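You operate a simulated robot arm through the tools that you are given. There is no shell and no other tool.

You are at the controls of a simulated robot arm. One attempt, no reset.

TASK
Sand the door panel smooth, medium block then fine, with the extractor running.
Fine: blocks back on their side of the table, extractor off at the end.

Only the result counts: the job must be done as asked and must still hold three seconds after the hand-in. Knocking over, shifting, dropping, spilling or breaking anything else fails it.

THE ROBOT
A 7-joint arm with a two-finger parallel gripper, fixed in place. Base frame: the origin is at the foot of the arm, x ahead of it, y to its left, z up; the work surface is at about z = 900. Units: mm, rad, N and s.
Its first joint turns from -2.897 to 2.897 rad. Payload 4.4 kg.
The TCP is the grasp point between the finger pads, 23 mm short of the fingertips. In the tool frame z runs along the fingers and y along their closing line. The gripper opens to 94 mm. The fingers are 38 mm wide and 10 mm thick; the gripper's body (54 by 96 mm) begins 39 mm behind the TCP.
Orientation is that of the tool frame in the base frame, as a unit quaternion [x, y, z, w]. With the fingers straight down and closing along the base's y, the tool's x points along the base's -x, its y along +y and its z along -z.

THE INTERFACE
- The arm moves only by the tool play_rows. Its argument "targets" is a list of rows, each a list of 7 numbers: the shift along the base's x, y, z in cm, then the turn, a rotation vector about the base's x, y, z in rad, then the opening, from 0 (shut) to 1 (fully open). In form: [[dx, dy, dz, wx, wy, wz, jaw], ...]. A call has 1 to 20 rows; each row is the pose to reach, as a shift and turn from the pose commanded when the call began. Rows are played at 5 a second. More than 50 mm and 0.15 rad between two rows, or a gripper value outside its range, and nothing of the call is played. Where a pose cannot be reached the arm comes as near as it can. A force on the tool above 40 N (or 10 N above the force at the start of the call, whichever is more), or a blocked arm, ends the call early, and 0.2 s more pass. The fingers move at their own pace (about 72 mm/s each) and stop on an object; they squeeze with about 43 N. The grip force told is the motor's: it shows also when the fingers shut on nothing. Time passes only in rows, and 0.2 s behind the last, so rows that repeat a pose let the fingers close. The reply holds the time, the measured pose of the TCP, the force on the tool along the base axes, the opening and the grip force, in the units named above and with some noise, with the torque about the TCP (base axes, N m) and any sound that the robot's microphone picked up, and new pictures: "show" is both (left out), scene, wrist or none.
- Cameras (640 x 400 px; columns grow to the right, rows downward): "scene" is fixed at [50.9, -650.8, 1672.7]; the picture's right is [0.16, -0.99, 0.00], its down [-0.64, -0.11, -0.76] and it looks along [0.75, 0.12, -0.65] (base axes); focal length 332 px, centre (320, 200). "wrist" rides on the gripper at [86, 16, -74] in the tool frame; the picture's right is [-0.18, 0.98, 0.00], its down [-0.58, -0.11, -0.81] and it looks along [-0.79, -0.15, 0.59] (tool axes); focal length 243 px, centre (320, 200).
- locate(camera, pixels): there is no depth. For up to 12 entries [column, row, z] of the newest picture of that camera ("zoom" is the newest enlarged one), the place [x, y] in the base frame at which the ray of that pixel passes the height z, good to about 3 mm. The clock stands still meanwhile.
- enlarge(camera, box): a new picture of the part [left, top, right, bottom] of that camera's present view, enlarged. The clock stands still meanwhile.
- hand_in(): hands the job in; it is judged then, once.

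Unless the task says otherwise, let go and move clear before handing in.

The tools are called after ">>>" as name(argument=value, ...) on one line, values as JSON. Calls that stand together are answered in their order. play_rows: Moves the arm, as the interface text tells. Its arguments: {"type":"object","properties":{"targets":{"type":"array"},"show":{"type":"string","enum":["both","scene","wrist","none"]}},"required":["targets"]} The other tools are called the same way: locate (camera, pixels) gives the place at which the rays of pixels pass given heights; enlarge (camera, box) takes an enlarged picture of a part of a camera's view; hand_in () hands the job in.

At the start:

```text
clock: 0.0
eef_pos: [629.3, -264.7, 1206.8]
tcp_rot: [0.0, 1.0, 0.0, 0.0]
ft_force: [-0.5, -0.2, -0.2]
ft_torque: [0.0, 0.02, 0.02]
finger_gap: 94.1
grip_force: 0.0
```

scene: 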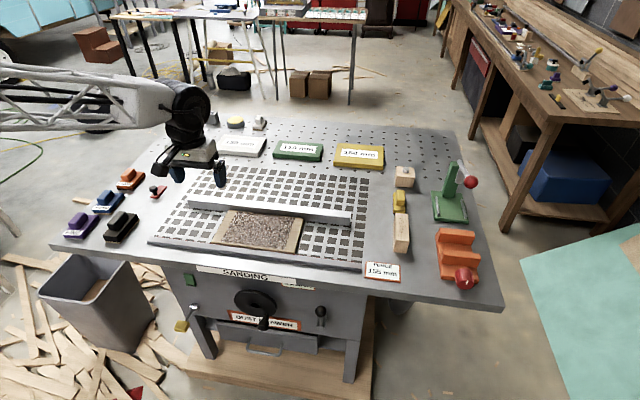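
wrist: 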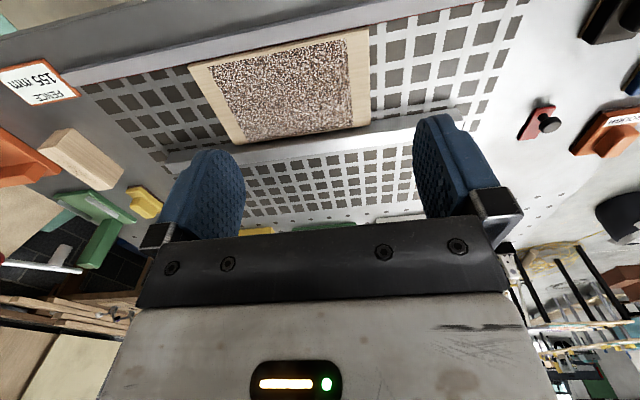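

The scene shows a sanding table with a rough panel near (258,230), blocks at the left (65-145, 180-230), a red switch near (157,190), and a card "fence 155 mm" at (382,272). I'll enlarge several areas before moving.

>>> enlarge(camera="scene", box=[50, 150, 210, 250])

>>> enlarge(camera="scene", box=[200, 100, 400, 225])

>>> enlarge(camera="scene", box=[350, 150, 510, 300])

>>> enlarge(camera="scene", box=[140, 170, 380, 320])

>>> enlarge(camera="scene", box=[170, 250, 410, 390])

>>> enlarge(camera="wrist", box=[480, 0, 640, 160])

```text
4.00 times, centred on (130, 200) of scene
```

zoom: 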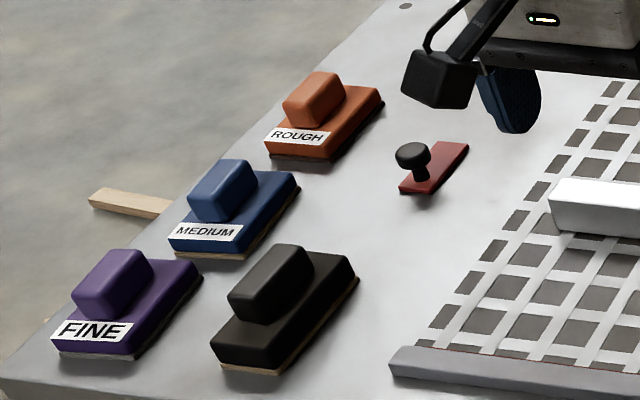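

```text
3.20 times, centred on (300, 162) of scene
```

zoom: 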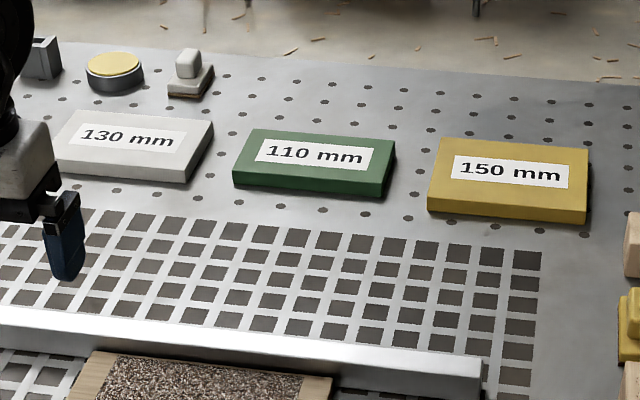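

```text
2.67 times, centred on (430, 225) of scene
```

zoom: 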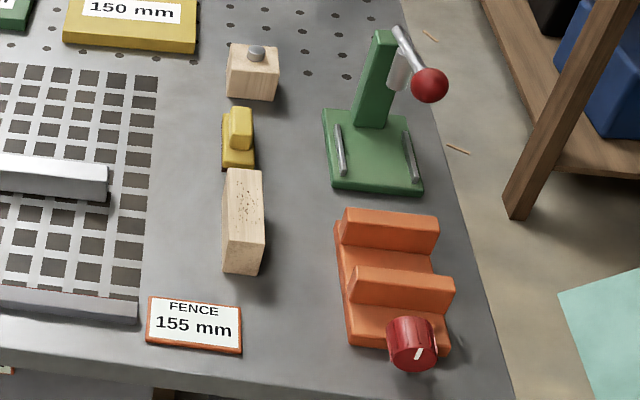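

```text
2.67 times, centred on (260, 245) of scene
```

zoom: 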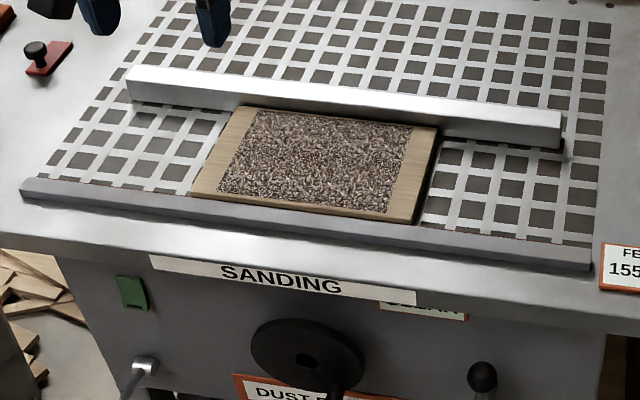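

```text
2.67 times, centred on (290, 320) of scene
```

zoom: 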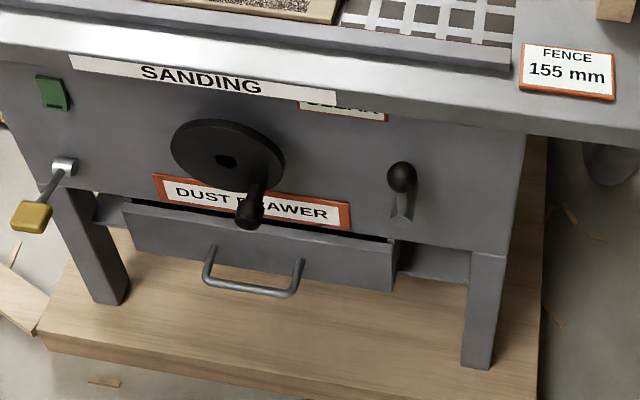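

```text
2.50 times, centred on (560, 80) of wrist
```

zoom: 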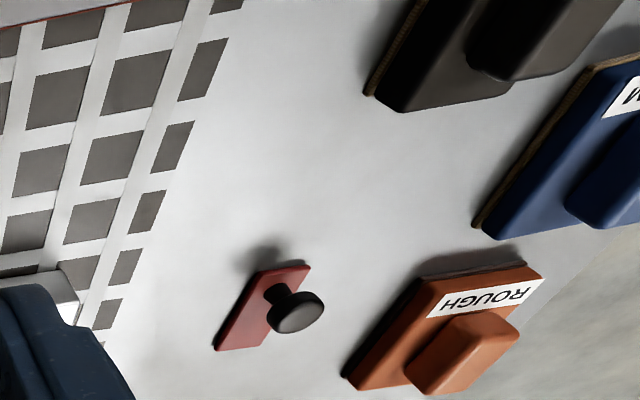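

The picture shows several candidate controls: a green box on the front, a red plate with a black knob at (157,190), a red dial at (465,278), and a yellow disc at (235,122). I'll look closer at each.

>>> enlarge(camera="scene", box=[180, 100, 290, 170])

>>> enlarge(camera="scene", box=[170, 255, 250, 345])

>>> enlarge(camera="scene", box=[230, 260, 340, 340])

>>> enlarge(camera="scene", box=[420, 150, 500, 300])

>>> enlarge(camera="wrist", box=[0, 40, 180, 280])

>>> enlarge(camera="scene", box=[140, 170, 180, 210])

```text
5.71 times, centred on (235, 135) of scene
```

zoom: 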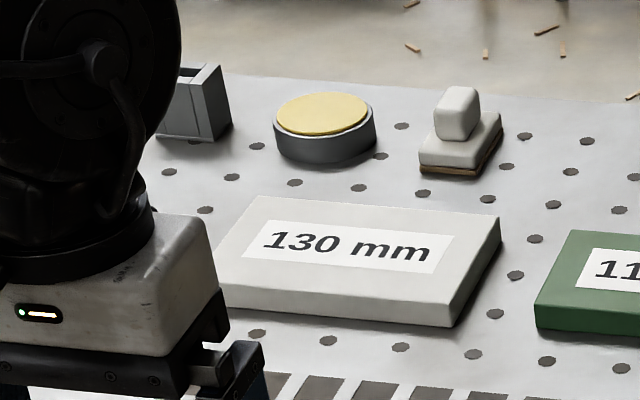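

```text
4.44 times, centred on (210, 300) of scene
```

zoom: 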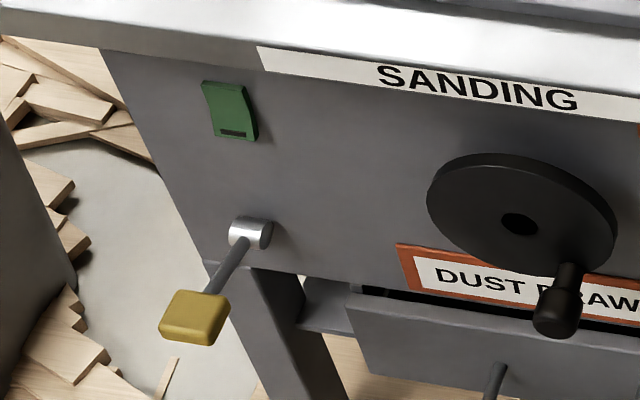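

```text
5.00 times, centred on (285, 300) of scene
```

zoom: 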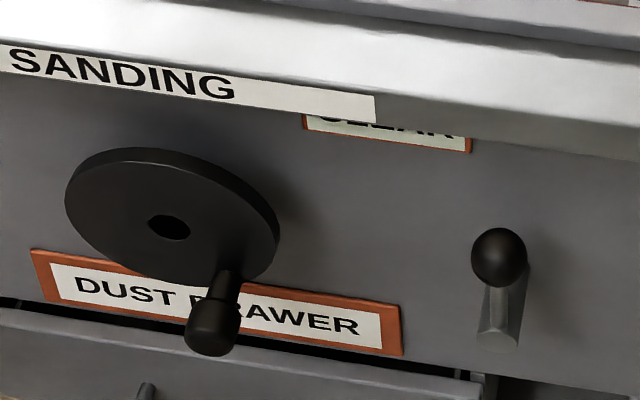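

```text
2.67 times, centred on (460, 225) of scene
```

zoom: 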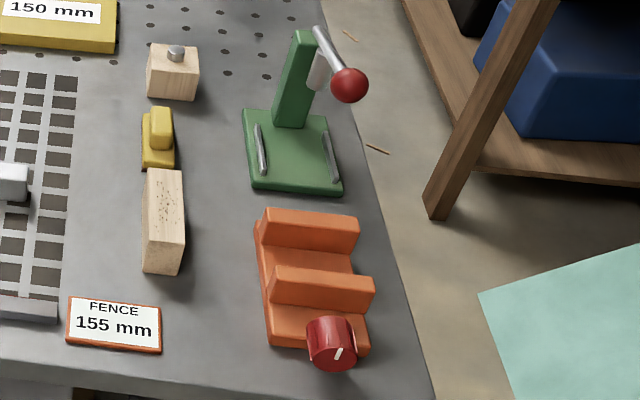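

```text
1.67 times, centred on (90, 160) of wrist
```

zoom: 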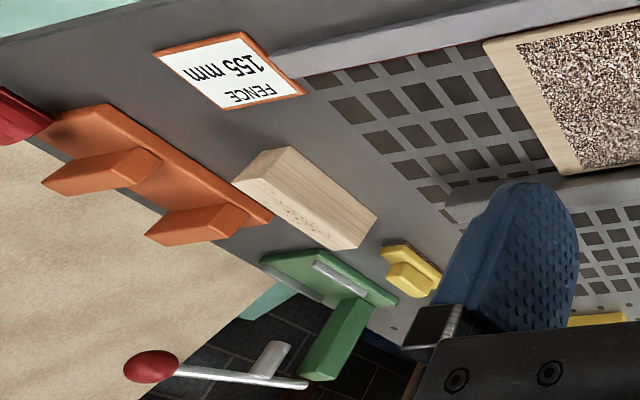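

```text
10.00 times, centred on (160, 190) of scene
```

zoom: 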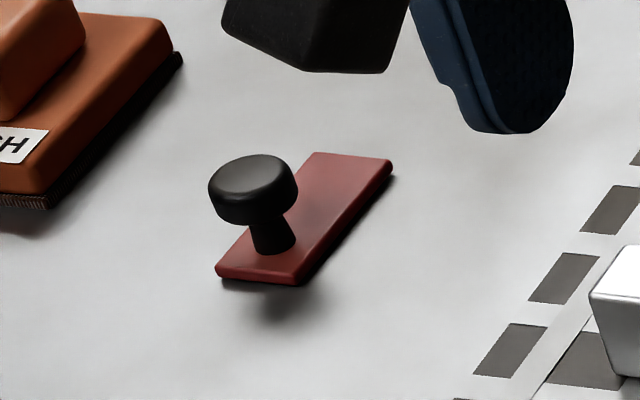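

I'll locate the key objects on the table to lay out the geometry.

>>> locate(camera="scene", pixels=[[65, 236, 900], [98, 210, 900], [118, 188, 900], [105, 240, 900], [157, 193, 900], [212, 245, 912], [294, 254, 912], [305, 216, 912], [233, 209, 912], [187, 205, 930], [350, 220, 930], [465, 278, 920]])

>>> locate(camera="scene", pixels=[[60, 250, 900], [500, 310, 900], [130, 120, 900], [450, 128, 900], [190, 280, 800], [262, 303, 780], [319, 317, 780], [235, 122, 920], [382, 272, 900], [150, 243, 905], [362, 268, 905], [190, 322, 750]])

```text
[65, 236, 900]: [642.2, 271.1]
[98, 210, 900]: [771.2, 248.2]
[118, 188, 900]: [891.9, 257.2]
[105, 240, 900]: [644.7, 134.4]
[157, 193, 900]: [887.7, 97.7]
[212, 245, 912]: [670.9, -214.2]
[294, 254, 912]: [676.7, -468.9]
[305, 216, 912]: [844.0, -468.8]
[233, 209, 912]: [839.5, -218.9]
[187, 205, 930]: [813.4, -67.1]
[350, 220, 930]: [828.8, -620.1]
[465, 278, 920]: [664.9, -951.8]
```

```text
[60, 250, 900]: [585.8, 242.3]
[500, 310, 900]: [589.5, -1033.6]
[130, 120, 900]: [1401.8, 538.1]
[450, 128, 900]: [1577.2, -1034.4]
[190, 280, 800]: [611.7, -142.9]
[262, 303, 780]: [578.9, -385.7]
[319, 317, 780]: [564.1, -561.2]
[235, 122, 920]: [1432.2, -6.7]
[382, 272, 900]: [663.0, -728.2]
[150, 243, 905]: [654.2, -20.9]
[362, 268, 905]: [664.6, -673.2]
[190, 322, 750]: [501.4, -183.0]
```

The panel is at x 671–842, y -214…-469; the blocks are at y ≈ 130–270. I'll pull back towards the base so the wrist camera sees the front face controls.

>>> play_rows(targets=[[-4, 1, 0, 0, 0, 0, 1], [-8, 2, 0, 0, 0, 0, 1], [-12, 3, -1, 0, 0, 0, 1], [-16, 4, -3, 0, 0, 0, 1], [-20, 5, -6, 0, 0, 0, 1], [-22, 6, -10, 0, 0, 0, 1], [-24, 7, -14, 0, 0, 0, 1], [-25, 8, -18, 0, 0, 0, 1], [-25, 9, -22, 0, 0, 0, 1], [-25, 9, -24, 0, 0, 0, 1]])

```text
refused: row 5 steps farther than a row can; nothing moved
```

The step at row 5 was just too long; I'll use shorter steps on the same path.

>>> play_rows(targets=[[-4, 1, 0, 0, 0, 0, 1], [-8, 2, 0, 0, 0, 0, 1], [-12, 3, -1, 0, 0, 0, 1], [-16, 4, -3, 0, 0, 0, 1], [-19, 5, -6, 0, 0, 0, 1], [-21, 6, -10, 0, 0, 0, 1], [-23, 7, -14, 0, 0, 0, 1], [-24, 8, -18, 0, 0, 0, 1], [-25, 9, -22, 0, 0, 0, 1], [-25, 9, -24, 0, 0, 0, 1]])

```text
clock: 2.2
eef_pos: [378.7, -176.0, 966.3]
tcp_rot: [-0.001, 1.0, 0.001, 0.0]
ft_force: [-1.0, 0.6, -1.1]
ft_torque: [0.02, 0.0, 0.04]
finger_gap: 94.2
grip_force: 0.0
```

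scene: 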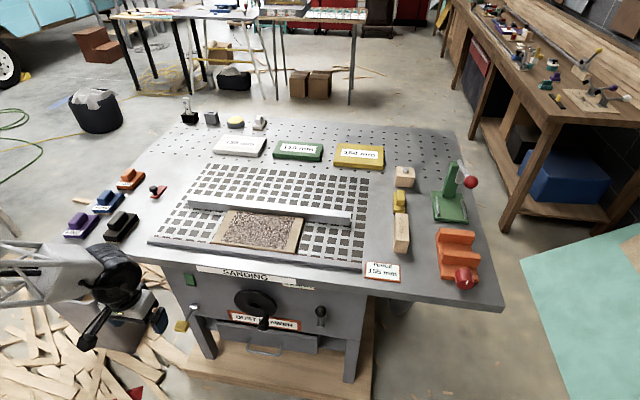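
wrist: 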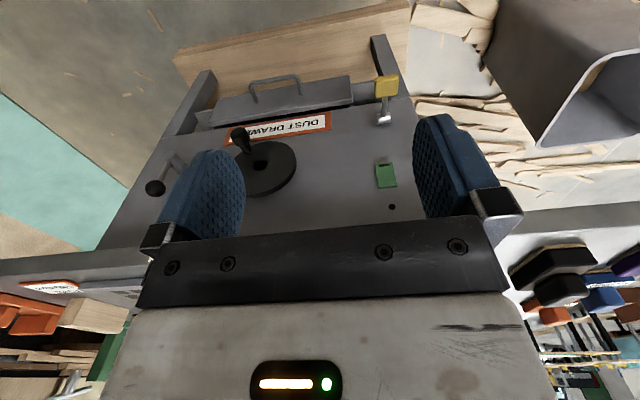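

The wrist picture (inverted) shows the front: green rocker at (386,174), a small black dot at (391,206), yellow lever at (386,95), handwheel, black lever (160,180). I'll enlarge those.

>>> enlarge(camera="wrist", box=[350, 60, 430, 220])

>>> enlarge(camera="wrist", box=[130, 60, 350, 220])

>>> enlarge(camera="scene", box=[170, 95, 290, 165])

>>> enlarge(camera="scene", box=[50, 160, 190, 250])

>>> locate(camera="wrist", pixels=[[386, 165, 800], [386, 174, 800], [386, 186, 810], [391, 206, 830], [386, 120, 750], [260, 170, 780]])

```text
2.50 times, centred on (390, 140) of wrist
```

zoom: 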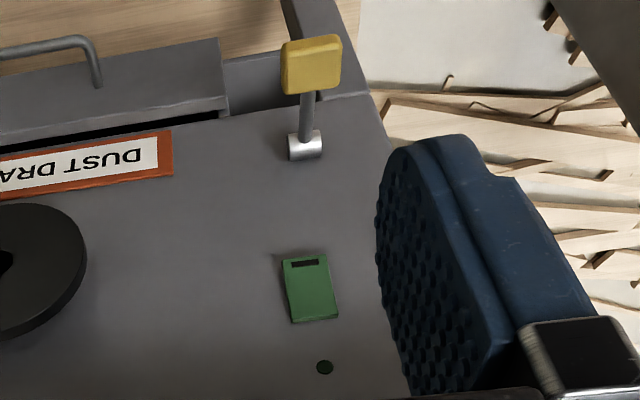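

```text
2.50 times, centred on (240, 140) of wrist
```

zoom: 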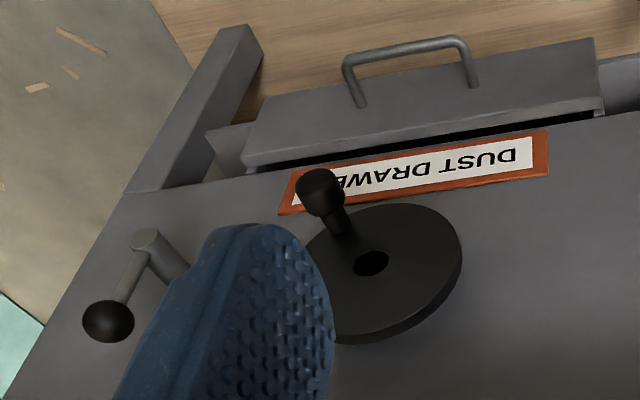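

```text
5.33 times, centred on (230, 130) of scene
```

zoom: 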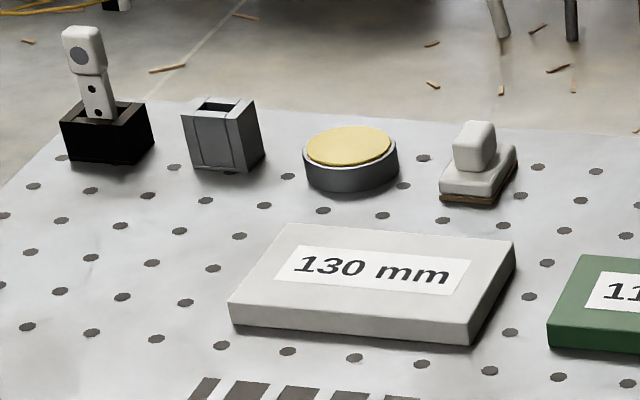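

```text
4.44 times, centred on (120, 205) of scene
```

zoom: 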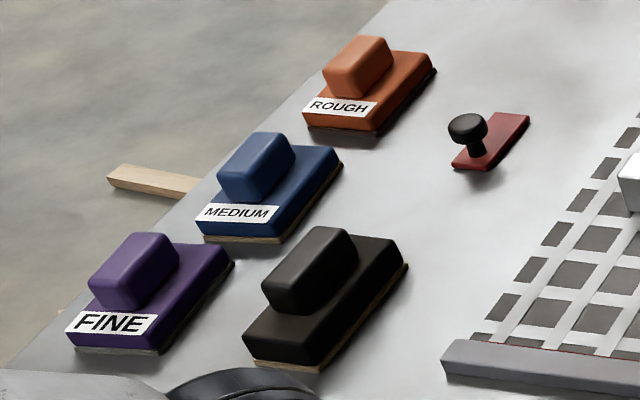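

```text
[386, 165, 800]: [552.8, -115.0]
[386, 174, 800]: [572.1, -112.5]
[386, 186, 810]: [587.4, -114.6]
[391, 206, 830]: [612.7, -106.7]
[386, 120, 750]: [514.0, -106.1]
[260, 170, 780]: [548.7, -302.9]
```

The green rocker triangulates to about (661,-98,724) with a dark dot (perhaps a lamp) above it. I'll bring the wrist camera nearer to see how the rocker is tilted.

>>> play_rows(targets=[[1, 2, -3, 0, 0, 0, 1], [3, 4, -6, 0, 0, 0, 1], [5, 6, -9, 0, 0, 0, 1], [7, 7, -12, 0, 0, 0, 1], [8, 7.8, -15, 0, 0, 0, 1], [8.5, 7.8, -17, 0, 0, 0, 1], [8.5, 7.8, -17, 0, 0, 0, 1]])

```text
clock: 3.8
eef_pos: [464.1, -98.2, 795.3]
tcp_rot: [0.0, 1.0, 0.0, 0.0]
ft_force: [-0.3, -0.3, -0.2]
ft_torque: [-0.01, 0.0, 0.04]
finger_gap: 94.1
grip_force: 0.0
```

scene: 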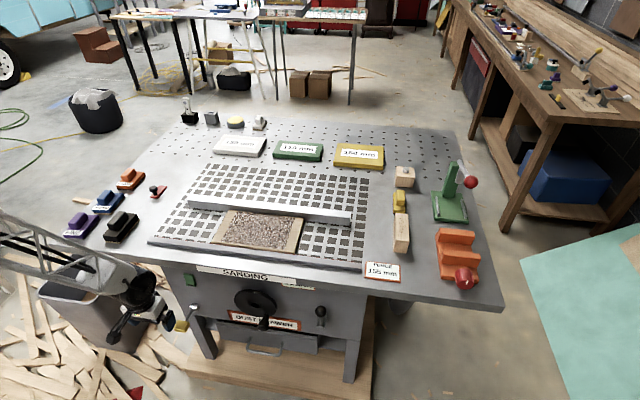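
wrist: 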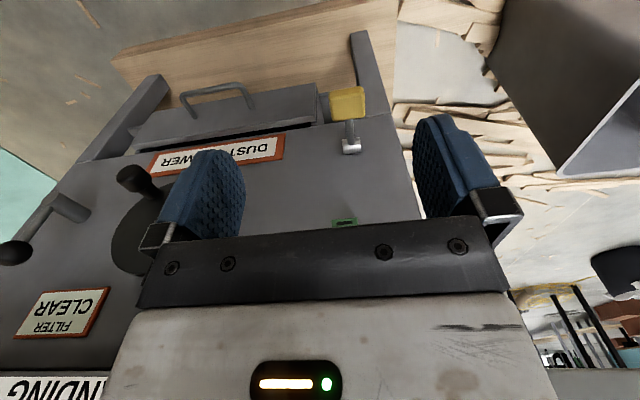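

The gripper body hides the rocker (354,223 is just its lower end), and a card reads "FILTER CLEAR". I'll tilt the tool toward the front face so the rocker comes into view.

>>> play_rows(targets=[[0, 0, 0, 0, -0.14, 0, 1], [0, 0, 0, 0, -0.28, 0, 1], [0, 0, 0, 0, -0.42, 0, 1], [0, 0, 0, 0, -0.5, 0, 1], [0, 0, 0, 0, -0.5, 0, 1]], show="wrist")

>>> enlarge(camera="wrist", box=[280, 100, 420, 240])

```text
clock: 5.0
eef_pos: [463.1, -96.7, 790.1]
tcp_rot: [0.0, 0.971, 0.002, 0.24]
ft_force: [0.6, -0.4, 3.4]
ft_torque: [-0.01, 0.15, 0.0]
finger_gap: 94.2
grip_force: 0.1
```

wrist: 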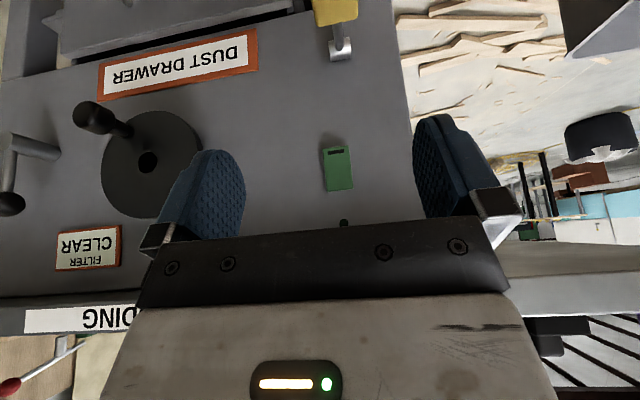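

```text
2.86 times, centred on (350, 170) of wrist
```

zoom: 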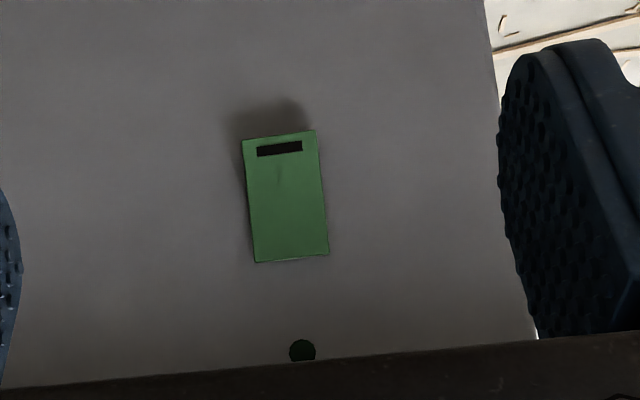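

The rocker's lower end (mark at wrist (336,152)) casts a shadow, so it stands out and the top is in; the lamp above is dark. I'll compute exact rays for it.

>>> locate(camera="wrist", pixels=[[336, 148, 700], [336, 148, 720], [341, 191, 720], [341, 191, 750], [344, 222, 780], [344, 222, 800], [340, 50, 640], [340, 50, 680], [148, 162, 700], [148, 162, 740]])

>>> locate(camera="scene", pixels=[[190, 275, 740], [190, 275, 720], [191, 285, 720], [191, 285, 700]])

>>> enlarge(camera="scene", box=[180, 262, 204, 294])

```text
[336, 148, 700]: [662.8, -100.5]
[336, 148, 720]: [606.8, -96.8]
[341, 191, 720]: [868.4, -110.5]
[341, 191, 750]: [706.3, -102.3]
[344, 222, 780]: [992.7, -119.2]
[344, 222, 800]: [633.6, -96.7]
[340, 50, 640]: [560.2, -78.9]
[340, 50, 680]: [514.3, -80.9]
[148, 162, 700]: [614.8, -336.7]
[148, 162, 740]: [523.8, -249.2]
```

```text
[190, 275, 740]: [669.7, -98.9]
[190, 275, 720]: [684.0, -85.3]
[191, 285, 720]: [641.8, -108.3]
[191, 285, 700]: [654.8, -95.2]
```

```text
12.50 times, centred on (192, 278) of scene
```

zoom: 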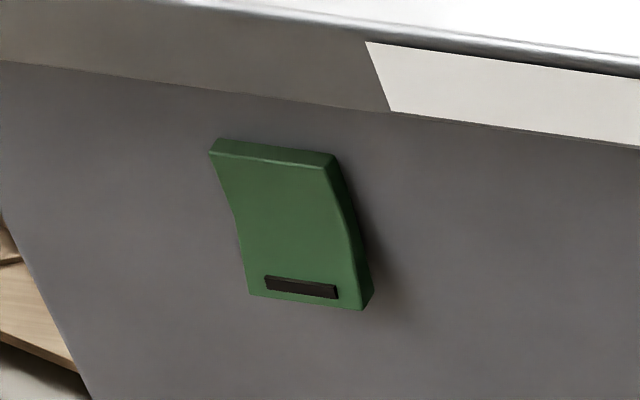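

Comparing edges with true verticals, the lower end of the rocker sticks out ~13° (mark at about (652,-98,704)), so pressing the bottom should switch it on. I'll rotate the tool to horizontal, close the fingers, and line up below-center.

>>> play_rows(targets=[[0, 0, -1, 0, -0.14, 0, 0.5], [0, 0, -2, 0, -0.28, 0, 0], [0, 0, -3, 0, -0.42, 0, 0], [0, 0, -4, 0, -0.56, 0, 0], [0, 0, -5, 0, -0.7, 0, 0], [0, 0, -6, 0, -0.84, 0, 0], [0, 0, -7, 0, -0.98, 0, 0], [1, 0, -8, 0, -1.07, 0, 0], [4, 0, -9, 0, -1.07, 0, 0], [7, 0, -10, 0, -1.07, 0, 0], [7, 0, -10, 0, -1.07, 0, 0]])

```text
clock: 7.4
eef_pos: [538.9, -114.4, 715.6]
tcp_rot: [0.012, 0.71, 0.022, 0.704]
ft_force: [0.1, 0.9, 0.1]
ft_torque: [0.01, 0.0, 0.01]
finger_gap: 0.3
grip_force: 42.4
out of reach, approached as far as the arm can: row 3, 4, 7, 8, 9, 10, 11
```

scene: 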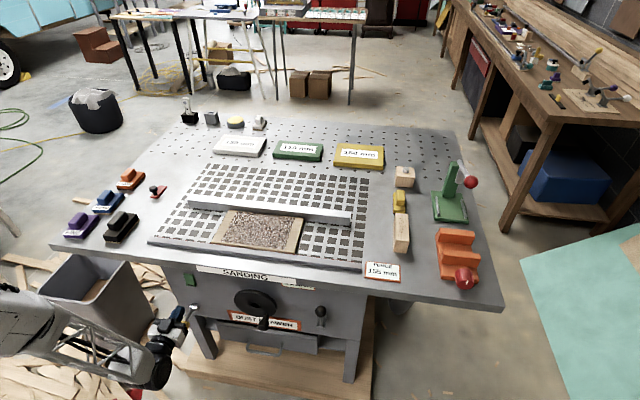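
wrist: 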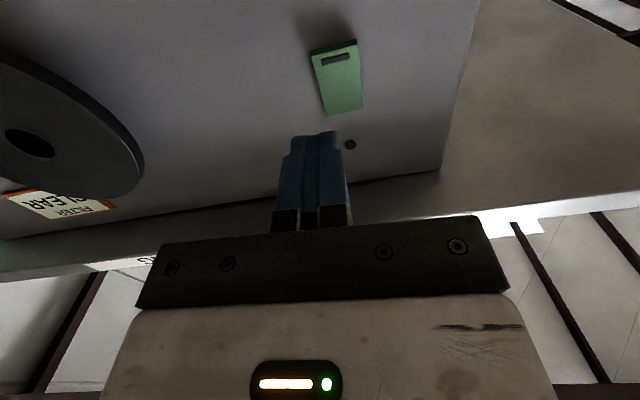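

The arm is close to its reach limits here (z 716, y -114 rather than 690, -98). I'll shift forward a little and see whether the pose becomes reachable.

>>> play_rows(targets=[[2, 0, 0, 0, 0, 0, 0], [4, 0, 0, 0, 0, 0, 0], [4, 0, 0, 0, 0, 0, 0]], show="wrist")

```text
clock: 8.2
eef_pos: [577.8, -115.1, 714.9]
tcp_rot: [0.012, 0.71, 0.023, 0.703]
ft_force: [-0.7, -0.6, 0.2]
ft_torque: [0.0, -0.02, 0.01]
finger_gap: 0.1
grip_force: 41.9
```

wrist: 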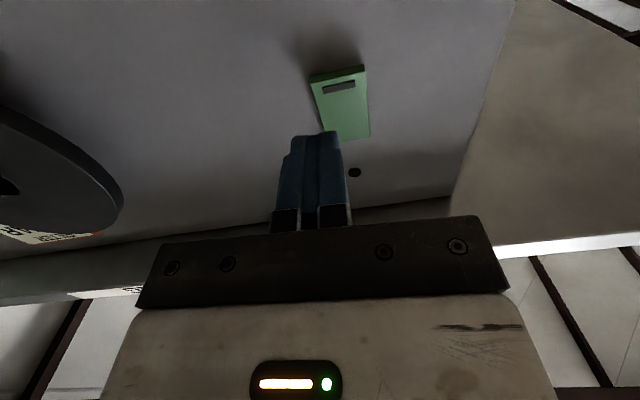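

The shift was reached exactly, so shifts now work from the attained pose. I'll correct y by +16 mm and z by -24 mm, still clear of the face.

>>> play_rows(targets=[[0, 0.8, -1.2, 0, 0, 0, 0], [0, 1.6, -2.4, 0, 0, 0, 0], [0, 1.6, -2.4, 0, 0, 0, 0]])

```text
clock: 9.0
eef_pos: [578.5, -103.1, 694.9]
tcp_rot: [0.015, 0.711, 0.028, 0.703]
ft_force: [0.7, 1.5, 0.0]
ft_torque: [-0.02, -0.02, -0.03]
finger_gap: 0.0
grip_force: 42.2
out of reach, approached as far as the arm can: row 2, 3
```

scene: 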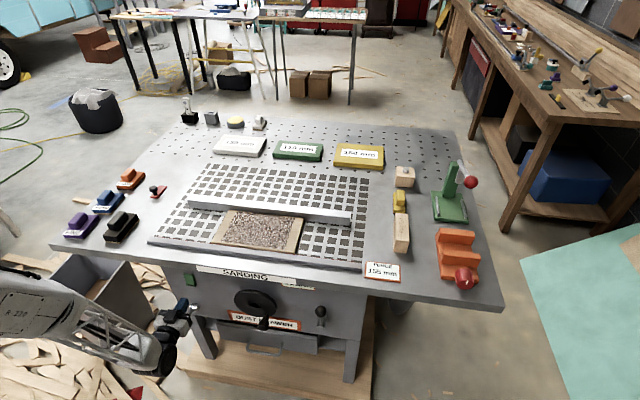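
wrist: 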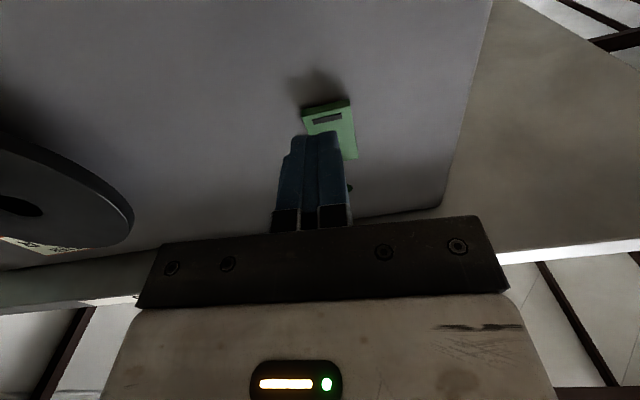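

Fingertips now point at the rocker's lower half with tip at x≈601. I'll advance gently and listen for a click.

>>> play_rows(targets=[[1.5, 0, 0, 0, 0, 0, 0], [3, 0, 0, 0, 0, 0, 0], [4, 0, 0, 0, 0, 0, 0], [4.5, 0, 0, 0, 0, 0, 0], [5, 0, 0, 0, 0, 0, 0], [5.3, 0, 0, 0, 0, 0, 0]], show="wrist")

```text
clock: 9.7
eef_pos: [606.7, -103.1, 691.9]
tcp_rot: [0.015, 0.713, 0.027, 0.701]
ft_force: [-7.5, 0.1, 2.3]
ft_torque: [0.07, 0.86, 0.06]
finger_gap: 0.0
grip_force: 42.2
stopped in row 3: the force on the tool passed its limit at 57 N (the readings are from after the stop); the commanded pose is now the measured one
```

wrist: 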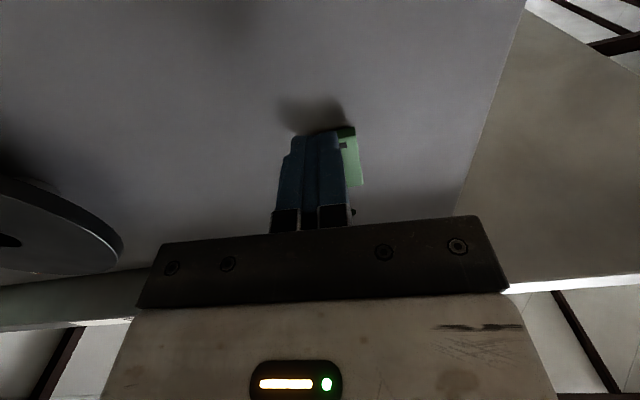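

Contact came at tip x≈630 with 57 N and no sound. I'll back off and look at the rocker and the lamp.

>>> play_rows(targets=[[-1, 0, 0, 0, 0, 0, 0], [-3, 0, 0, 0, 0, 0, 0], [-3, 0, 1.5, 0, 0, 0, 0], [-3, -0.7, 2.4, 0, 0, 0, 0], [-3, -0.7, 2.4, 0, 0, 0, 0]])

>>> enlarge(camera="scene", box=[176, 262, 208, 294])

>>> enlarge(camera="wrist", box=[260, 50, 400, 200])

```text
clock: 10.9
eef_pos: [576.0, -110.8, 716.8]
tcp_rot: [0.015, 0.712, 0.027, 0.701]
ft_force: [-0.9, 0.2, 0.3]
ft_torque: [-0.01, 0.01, 0.02]
finger_gap: 0.0
grip_force: 42.7
```

scene: 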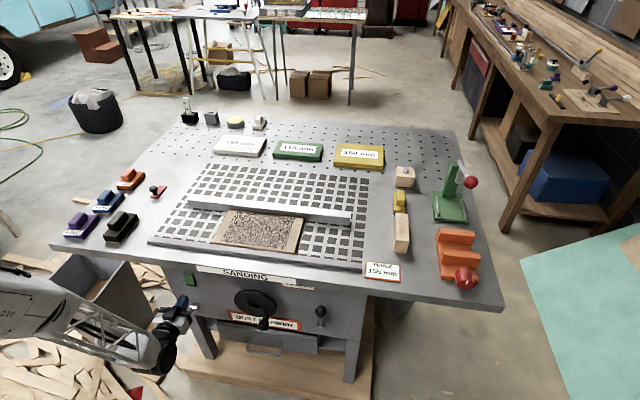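
wrist: 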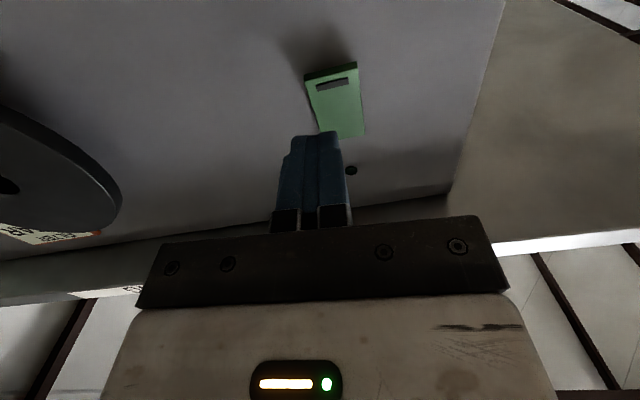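

```text
12.50 times, centred on (192, 278) of scene
```

zoom: 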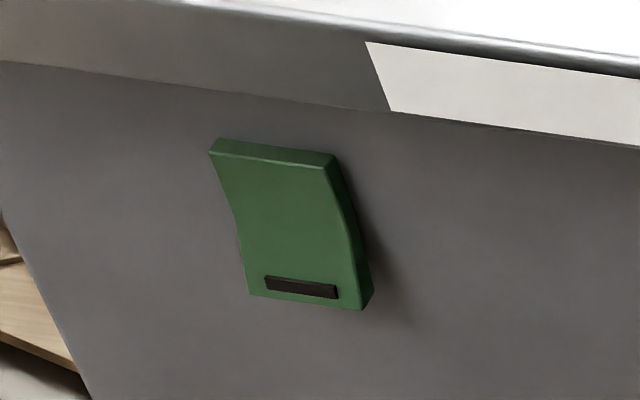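

```text
2.67 times, centred on (330, 125) of wrist
```

zoom: 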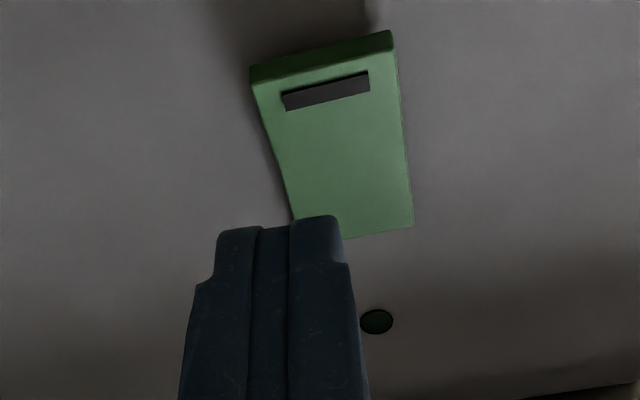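

The residual torque (0.86 N m with -7.5 N) says the contact was ~100 mm below the TCP: the camera side of the gripper touched the yellow lever, not the rocker. I'll withdraw and check the lever.

>>> play_rows(targets=[[-4, 0, 1, 0, 0, 0, 0], [-7, 0, 3, 0, 0.1, 0, 0], [-9, 0, 5, 0, 0.2, 0, 0], [-10, 0, 7, 0, 0.34, 0, 0], [-11, 1, 8, 0, 0.48, 0, 0], [-11, 1, 8, 0, 0.62, 0, 0], [-11, 1, 8, 0, 0.76, 0, 0], [-11, 1, 8, 0, 0.9, 0, 0], [-11, 1, 8, 0, 1.04, 0, 0], [-11, 1, 8, 0, 1.07, 0, 0]])

>>> enlarge(camera="scene", box=[170, 255, 250, 345])

```text
clock: 13.1
eef_pos: [463.8, -99.6, 796.9]
tcp_rot: [0.026, 0.97, 0.015, 0.239]
ft_force: [0.2, -0.3, -0.6]
ft_torque: [0.0, 0.02, -0.01]
finger_gap: 0.1
grip_force: 42.5
```

scene: 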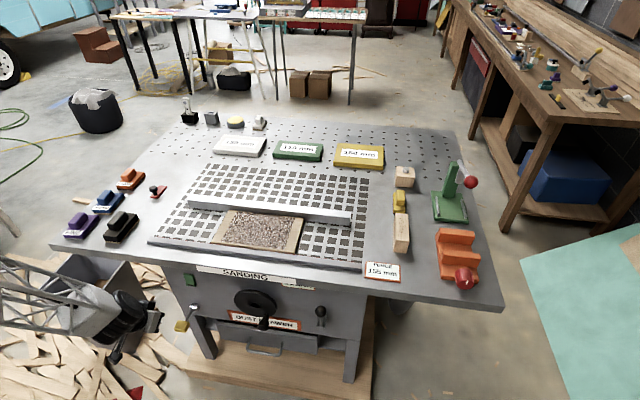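
wrist: 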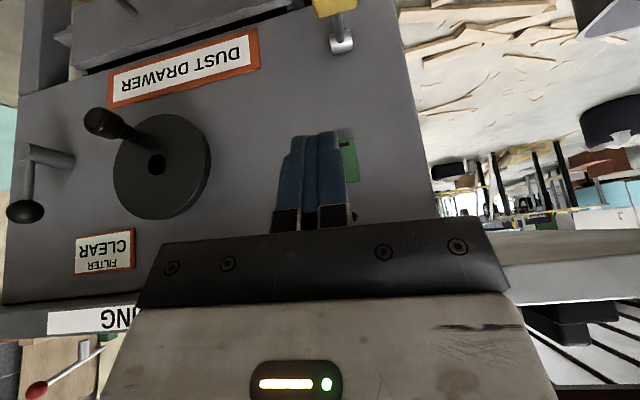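

```text
4.44 times, centred on (210, 300) of scene
```

zoom: 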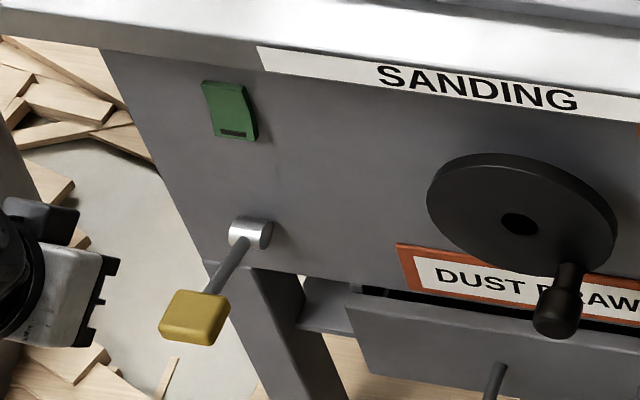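

The yellow lever at zoom (195,318) is exactly where it was, fine. The camera side hit its handle (~(563,-80,575)), so I'll roll the tool 90° so that the camera sits on the -y side, first fixing a small tilt error.

>>> play_rows(targets=[[0, 0, 0, -0.042, -0.017, 0.043, 0], [0, 0, 0, -0.042, -0.017, 0.043, 0]], show="none")

>>> play_rows(targets=[[0, 0, 0, -0.067, 0, 0.123, 0], [0, 0, 0, -0.134, 0, 0.246, 0], [0, 0, 0, -0.201, 0, 0.369, 0], [0, 0, 0, -0.268, 0, 0.492, 0], [0, 0, 0, -0.335, 0, 0.615, 0], [0, 0, 0, -0.402, 0, 0.738, 0], [0, 0, 0, -0.469, 0, 0.861, 0], [0, 0, 0, -0.536, 0, 0.984, 0], [0, 0, 0, -0.603, 0, 1.107, 0], [0, 0, 0, -0.67, 0, 1.23, 0], [0, 0, 0, -0.737, 0, 1.353, 0], [0, 0, 0, -0.752, 0, 1.379, 0]])

```text
clock: 13.7
eef_pos: [466.7, -101.1, 796.6]
tcp_rot: [0.0, 0.969, 0.0, 0.248]
ft_force: [-1.1, -0.9, -0.2]
ft_torque: [0.02, 0.01, -0.02]
finger_gap: 0.0
grip_force: 42.6
```

```text
clock: 16.3
eef_pos: [466.2, -100.6, 797.6]
tcp_rot: [0.686, -0.684, 0.174, -0.175]
ft_force: [-0.2, 0.1, 0.4]
ft_torque: [-0.02, 0.0, 0.06]
finger_gap: 0.0
grip_force: 42.8
```

scene: 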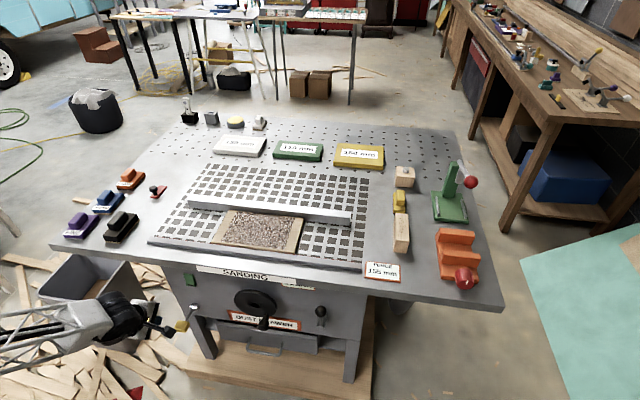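
wrist: 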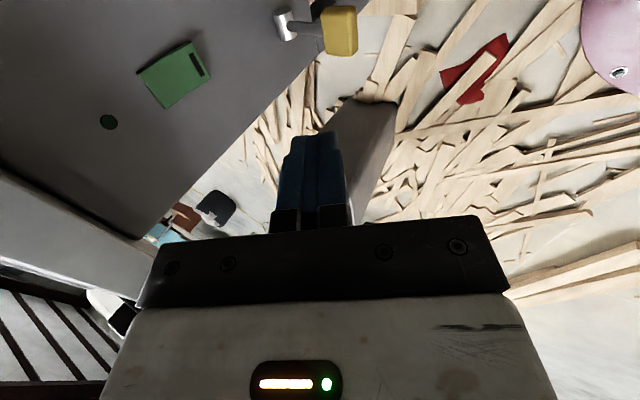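

The roll worked without reach limits; the rocker is at wrist (175,75), the yellow lever at (325,30). Next I'll pitch to near-horizontal and move toward (565,-98,712).

>>> play_rows(targets=[[1, 0, -1, 0, -0.12, 0, 0], [2, 0, -2, 0, -0.24, 0, 0], [3, 0, -3, 0, -0.36, 0, 0], [4, 0, -4, 0, -0.48, 0, 0], [5, 0, -5, 0, -0.6, 0, 0], [7, 0, -6.5, 0, -0.72, 0, 0], [9, 0.3, -8.2, 0, -0.85, 0, 0], [9, 0.3, -8.2, 0, -0.85, 0, 0]])

```text
clock: 18.1
eef_pos: [480.1, -61.7, 863.8]
tcp_rot: [-0.624, 0.636, -0.322, 0.32]
ft_force: [0.5, -0.7, -0.1]
ft_torque: [0.04, -0.01, -0.01]
finger_gap: 0.1
grip_force: 42.4
out of reach, approached as far as the arm can: row 2, 3, 4, 5, 6, 7, 8
```

scene: 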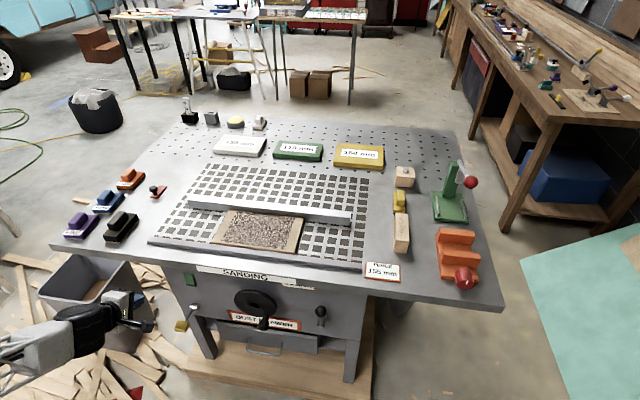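
wrist: 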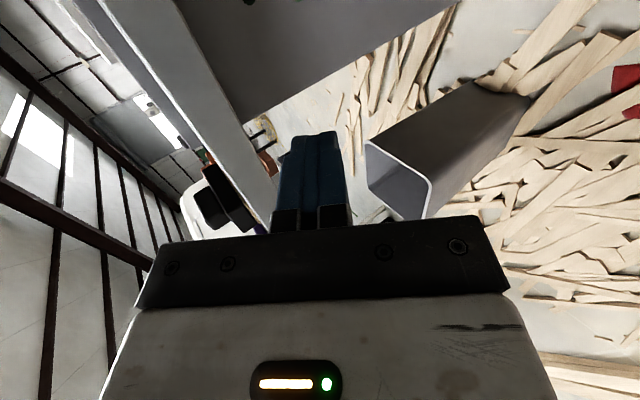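

That roll direction runs into a joint limit when pitching. Instead I'll go back to roll 0 and use a smaller pitch (~0.85 rad), which keeps the camera above the yellow lever; first return to the previous pose.

>>> play_rows(targets=[[-0.5, -1, -2, 0, 0.12, 0, 0], [-1, -2, -4, 0, 0.24, 0, 0], [-1.4, -3, -6, 0, 0.36, 0, 0], [-1.4, -3.9, -6.6, 0, 0.44, 0, 0], [-1.4, -3.9, -6.6, 0, 0.44, 0, 0]], show="none")

>>> play_rows(targets=[[0, 0, 0, 0.067, 0, -0.123, 0], [0, 0, 0, 0.134, 0, -0.246, 0], [0, 0, 0, 0.201, 0, -0.369, 0], [0, 0, 0, 0.268, 0, -0.492, 0], [0, 0, 0, 0.335, 0, -0.615, 0], [0, 0, 0, 0.402, 0, -0.738, 0], [0, 0, 0, 0.469, 0, -0.861, 0], [0, 0, 0, 0.536, 0, -0.984, 0], [0, 0, 0, 0.603, 0, -1.107, 0], [0, 0, 0, 0.67, 0, -1.23, 0], [0, 0, 0, 0.737, 0, -1.353, 0], [0, 0, 0, 0.752, 0, -1.379, 0]])

```text
clock: 19.3
eef_pos: [463.4, -96.3, 798.0]
tcp_rot: [-0.679, 0.691, -0.18, 0.172]
ft_force: [0.3, -0.2, -0.4]
ft_torque: [-0.01, -0.01, 0.05]
finger_gap: 0.1
grip_force: 42.6
```

```text
clock: 21.9
eef_pos: [465.7, -97.2, 799.7]
tcp_rot: [0.007, 0.971, 0.0, 0.241]
ft_force: [-0.8, 0.1, -0.6]
ft_torque: [0.0, 0.0, 0.01]
finger_gap: 0.2
grip_force: 42.0
```

scene: 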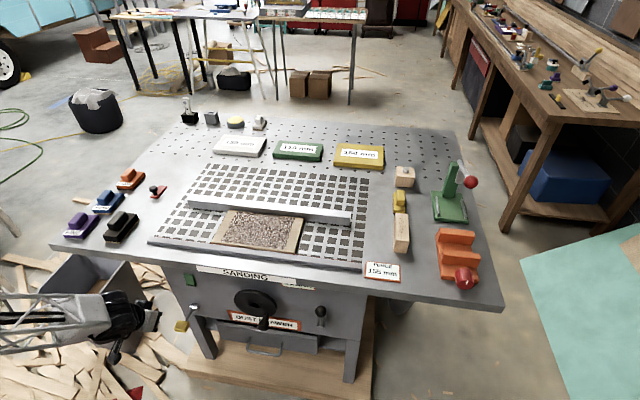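
wrist: 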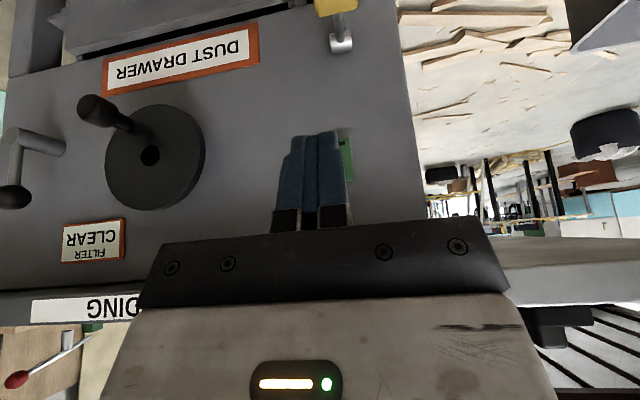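

Back at roll 0. Now I'll pitch to about 0.87 rad while moving forward and down to (570,-98,706).

>>> play_rows(targets=[[2, 0, -2, 0, -0.05, 0, 0], [4, 0, -4, 0, -0.1, 0, 0], [6, 0, -6, 0, -0.2, 0, 0], [8, 0, -8, 0, -0.3, 0, 0], [10, 0, -9.3, 0, -0.37, 0, 0], [10, 0, -9.3, 0, -0.37, 0, 0]])

```text
clock: 23.3
eef_pos: [563.2, -95.8, 705.1]
tcp_rot: [-0.005, 0.91, -0.001, 0.415]
ft_force: [0.4, -1.5, 0.9]
ft_torque: [0.07, 0.01, 0.05]
finger_gap: 0.2
grip_force: 42.6
```

scene: 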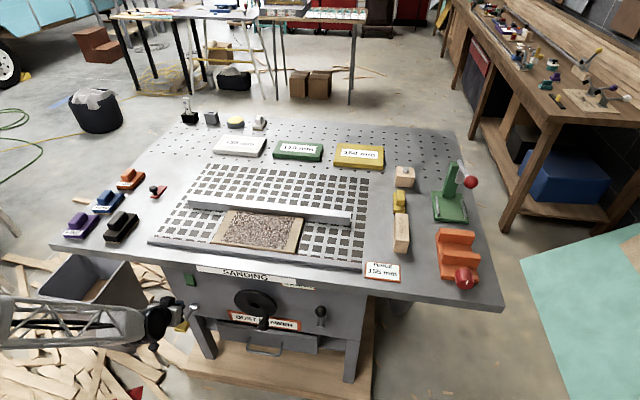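
wrist: 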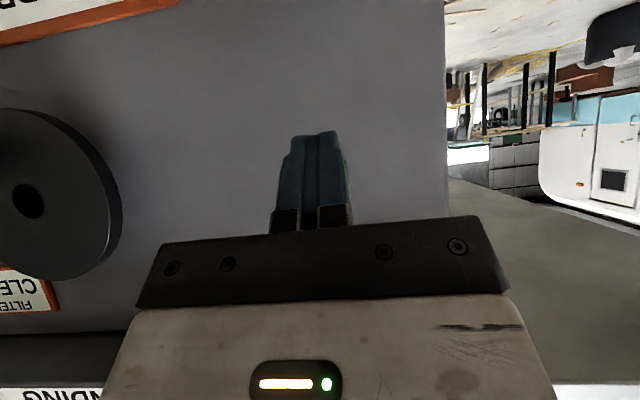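

Pose reached (pitch 0.86). Advancing slowly, about 10 mm per row then 3 mm steps.

>>> play_rows(targets=[[1, 0, 0, 0, 0, 0, 0], [2, 0, 0, 0, 0, 0, 0], [3, 0, 0, 0, 0, 0, 0], [4, 0, 0, 0, 0, 0, 0], [4.7, 0, 0, 0, 0, 0, 0], [5.2, 0, 0, 0, 0, 0, 0], [5.5, 0, 0, 0, 0, 0, 0], [5.8, 0, 0, 0, 0, 0, 0], [6.1, 0, 0, 0, 0, 0, 0], [6.4, 0, 0, 0, 0, 0, 0]])

```text
clock: 25.4
eef_pos: [625.1, -96.4, 703.8]
tcp_rot: [0.005, 0.911, 0.002, 0.413]
ft_force: [-7.1, -1.2, 0.2]
ft_torque: [-0.09, 0.03, 0.01]
finger_gap: 0.0
grip_force: 42.6
heard: click
stopped in row 10: the force on the tool passed its limit at 54 N (the readings are from after the stop); the commanded pose is now the measured one
```

scene: 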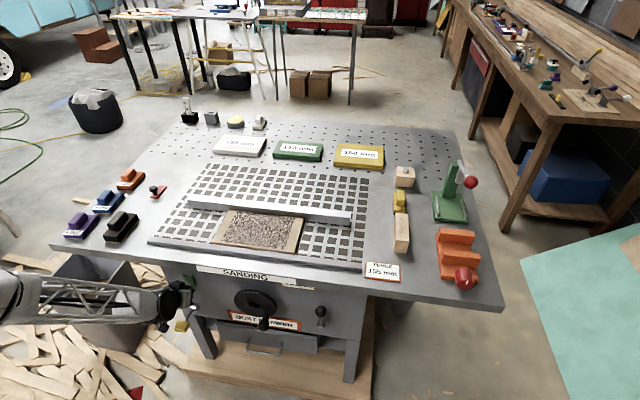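
wrist: 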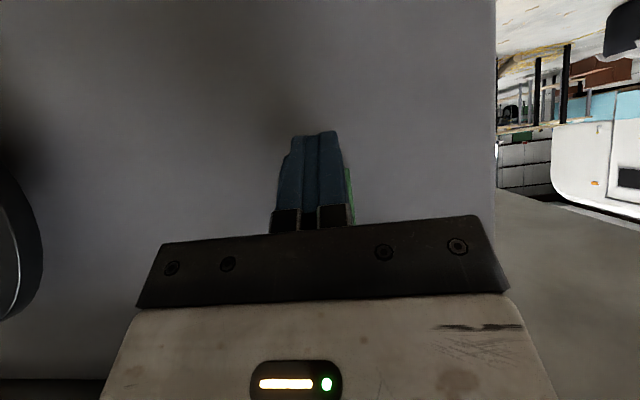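

A click was heard at TCP x≈625. I'll back out and check the rocker and the lamp.

>>> play_rows(targets=[[-2, 0, 0, 0, 0, 0, 0], [-5, 0, 1, 0, 0, 0, 0], [-8, 0, 3, 0, 0, 0, 0], [-11, 0, 6, 0, 0.1, 0, 0], [-14, 0, 9, 0, 0.2, 0, 0], [-17, 0, 11, 0, 0.33, 0, 0], [-19, 0, 13, 0, 0.45, 0, 0], [-19, 0, 17, 0, 0.58, 0, 0], [-19, 0, 20, 0, 0.71, 0, 0], [-19, 0, 24, 0, 0.86, 0, 1], [-20, 0, 27, 0, 0.86, 0, 1], [-20, 0, 27, 0, 0.86, 0, 1]])

>>> enlarge(camera="wrist", box=[250, 100, 410, 240])

>>> enlarge(camera="scene", box=[170, 255, 250, 345])

```text
clock: 28.0
eef_pos: [423.9, -97.2, 974.0]
tcp_rot: [0.006, 1.0, -0.001, -0.004]
ft_force: [-0.4, 0.1, 0.3]
ft_torque: [-0.01, -0.01, 0.0]
finger_gap: 94.0
grip_force: 0.0
```

scene: 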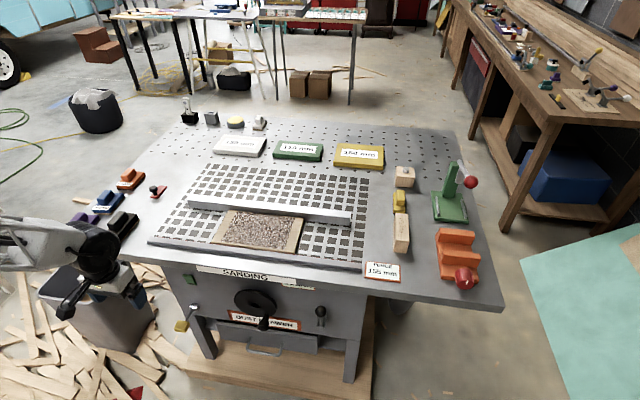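
wrist: 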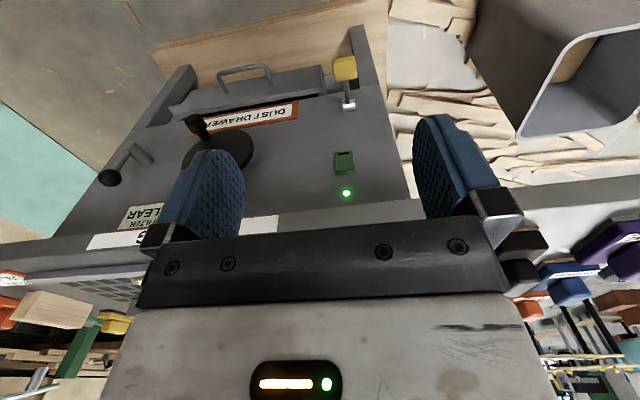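

```text
2.86 times, centred on (330, 170) of wrist
```

zoom: 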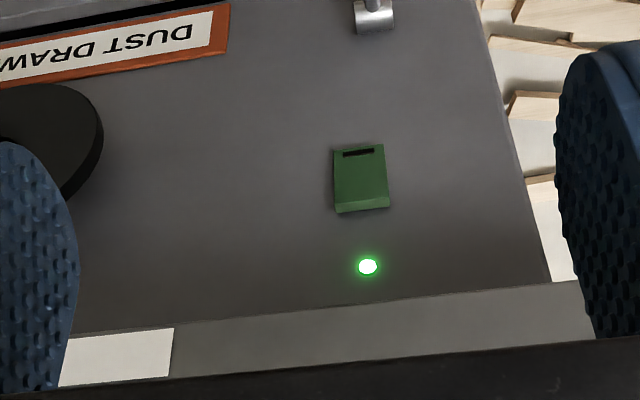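

```text
4.44 times, centred on (210, 300) of scene
```

zoom: 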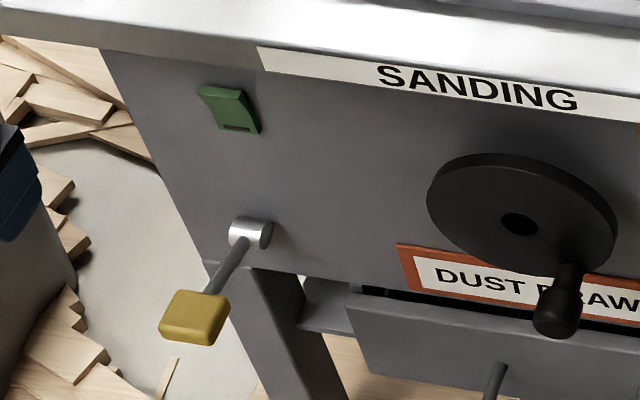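

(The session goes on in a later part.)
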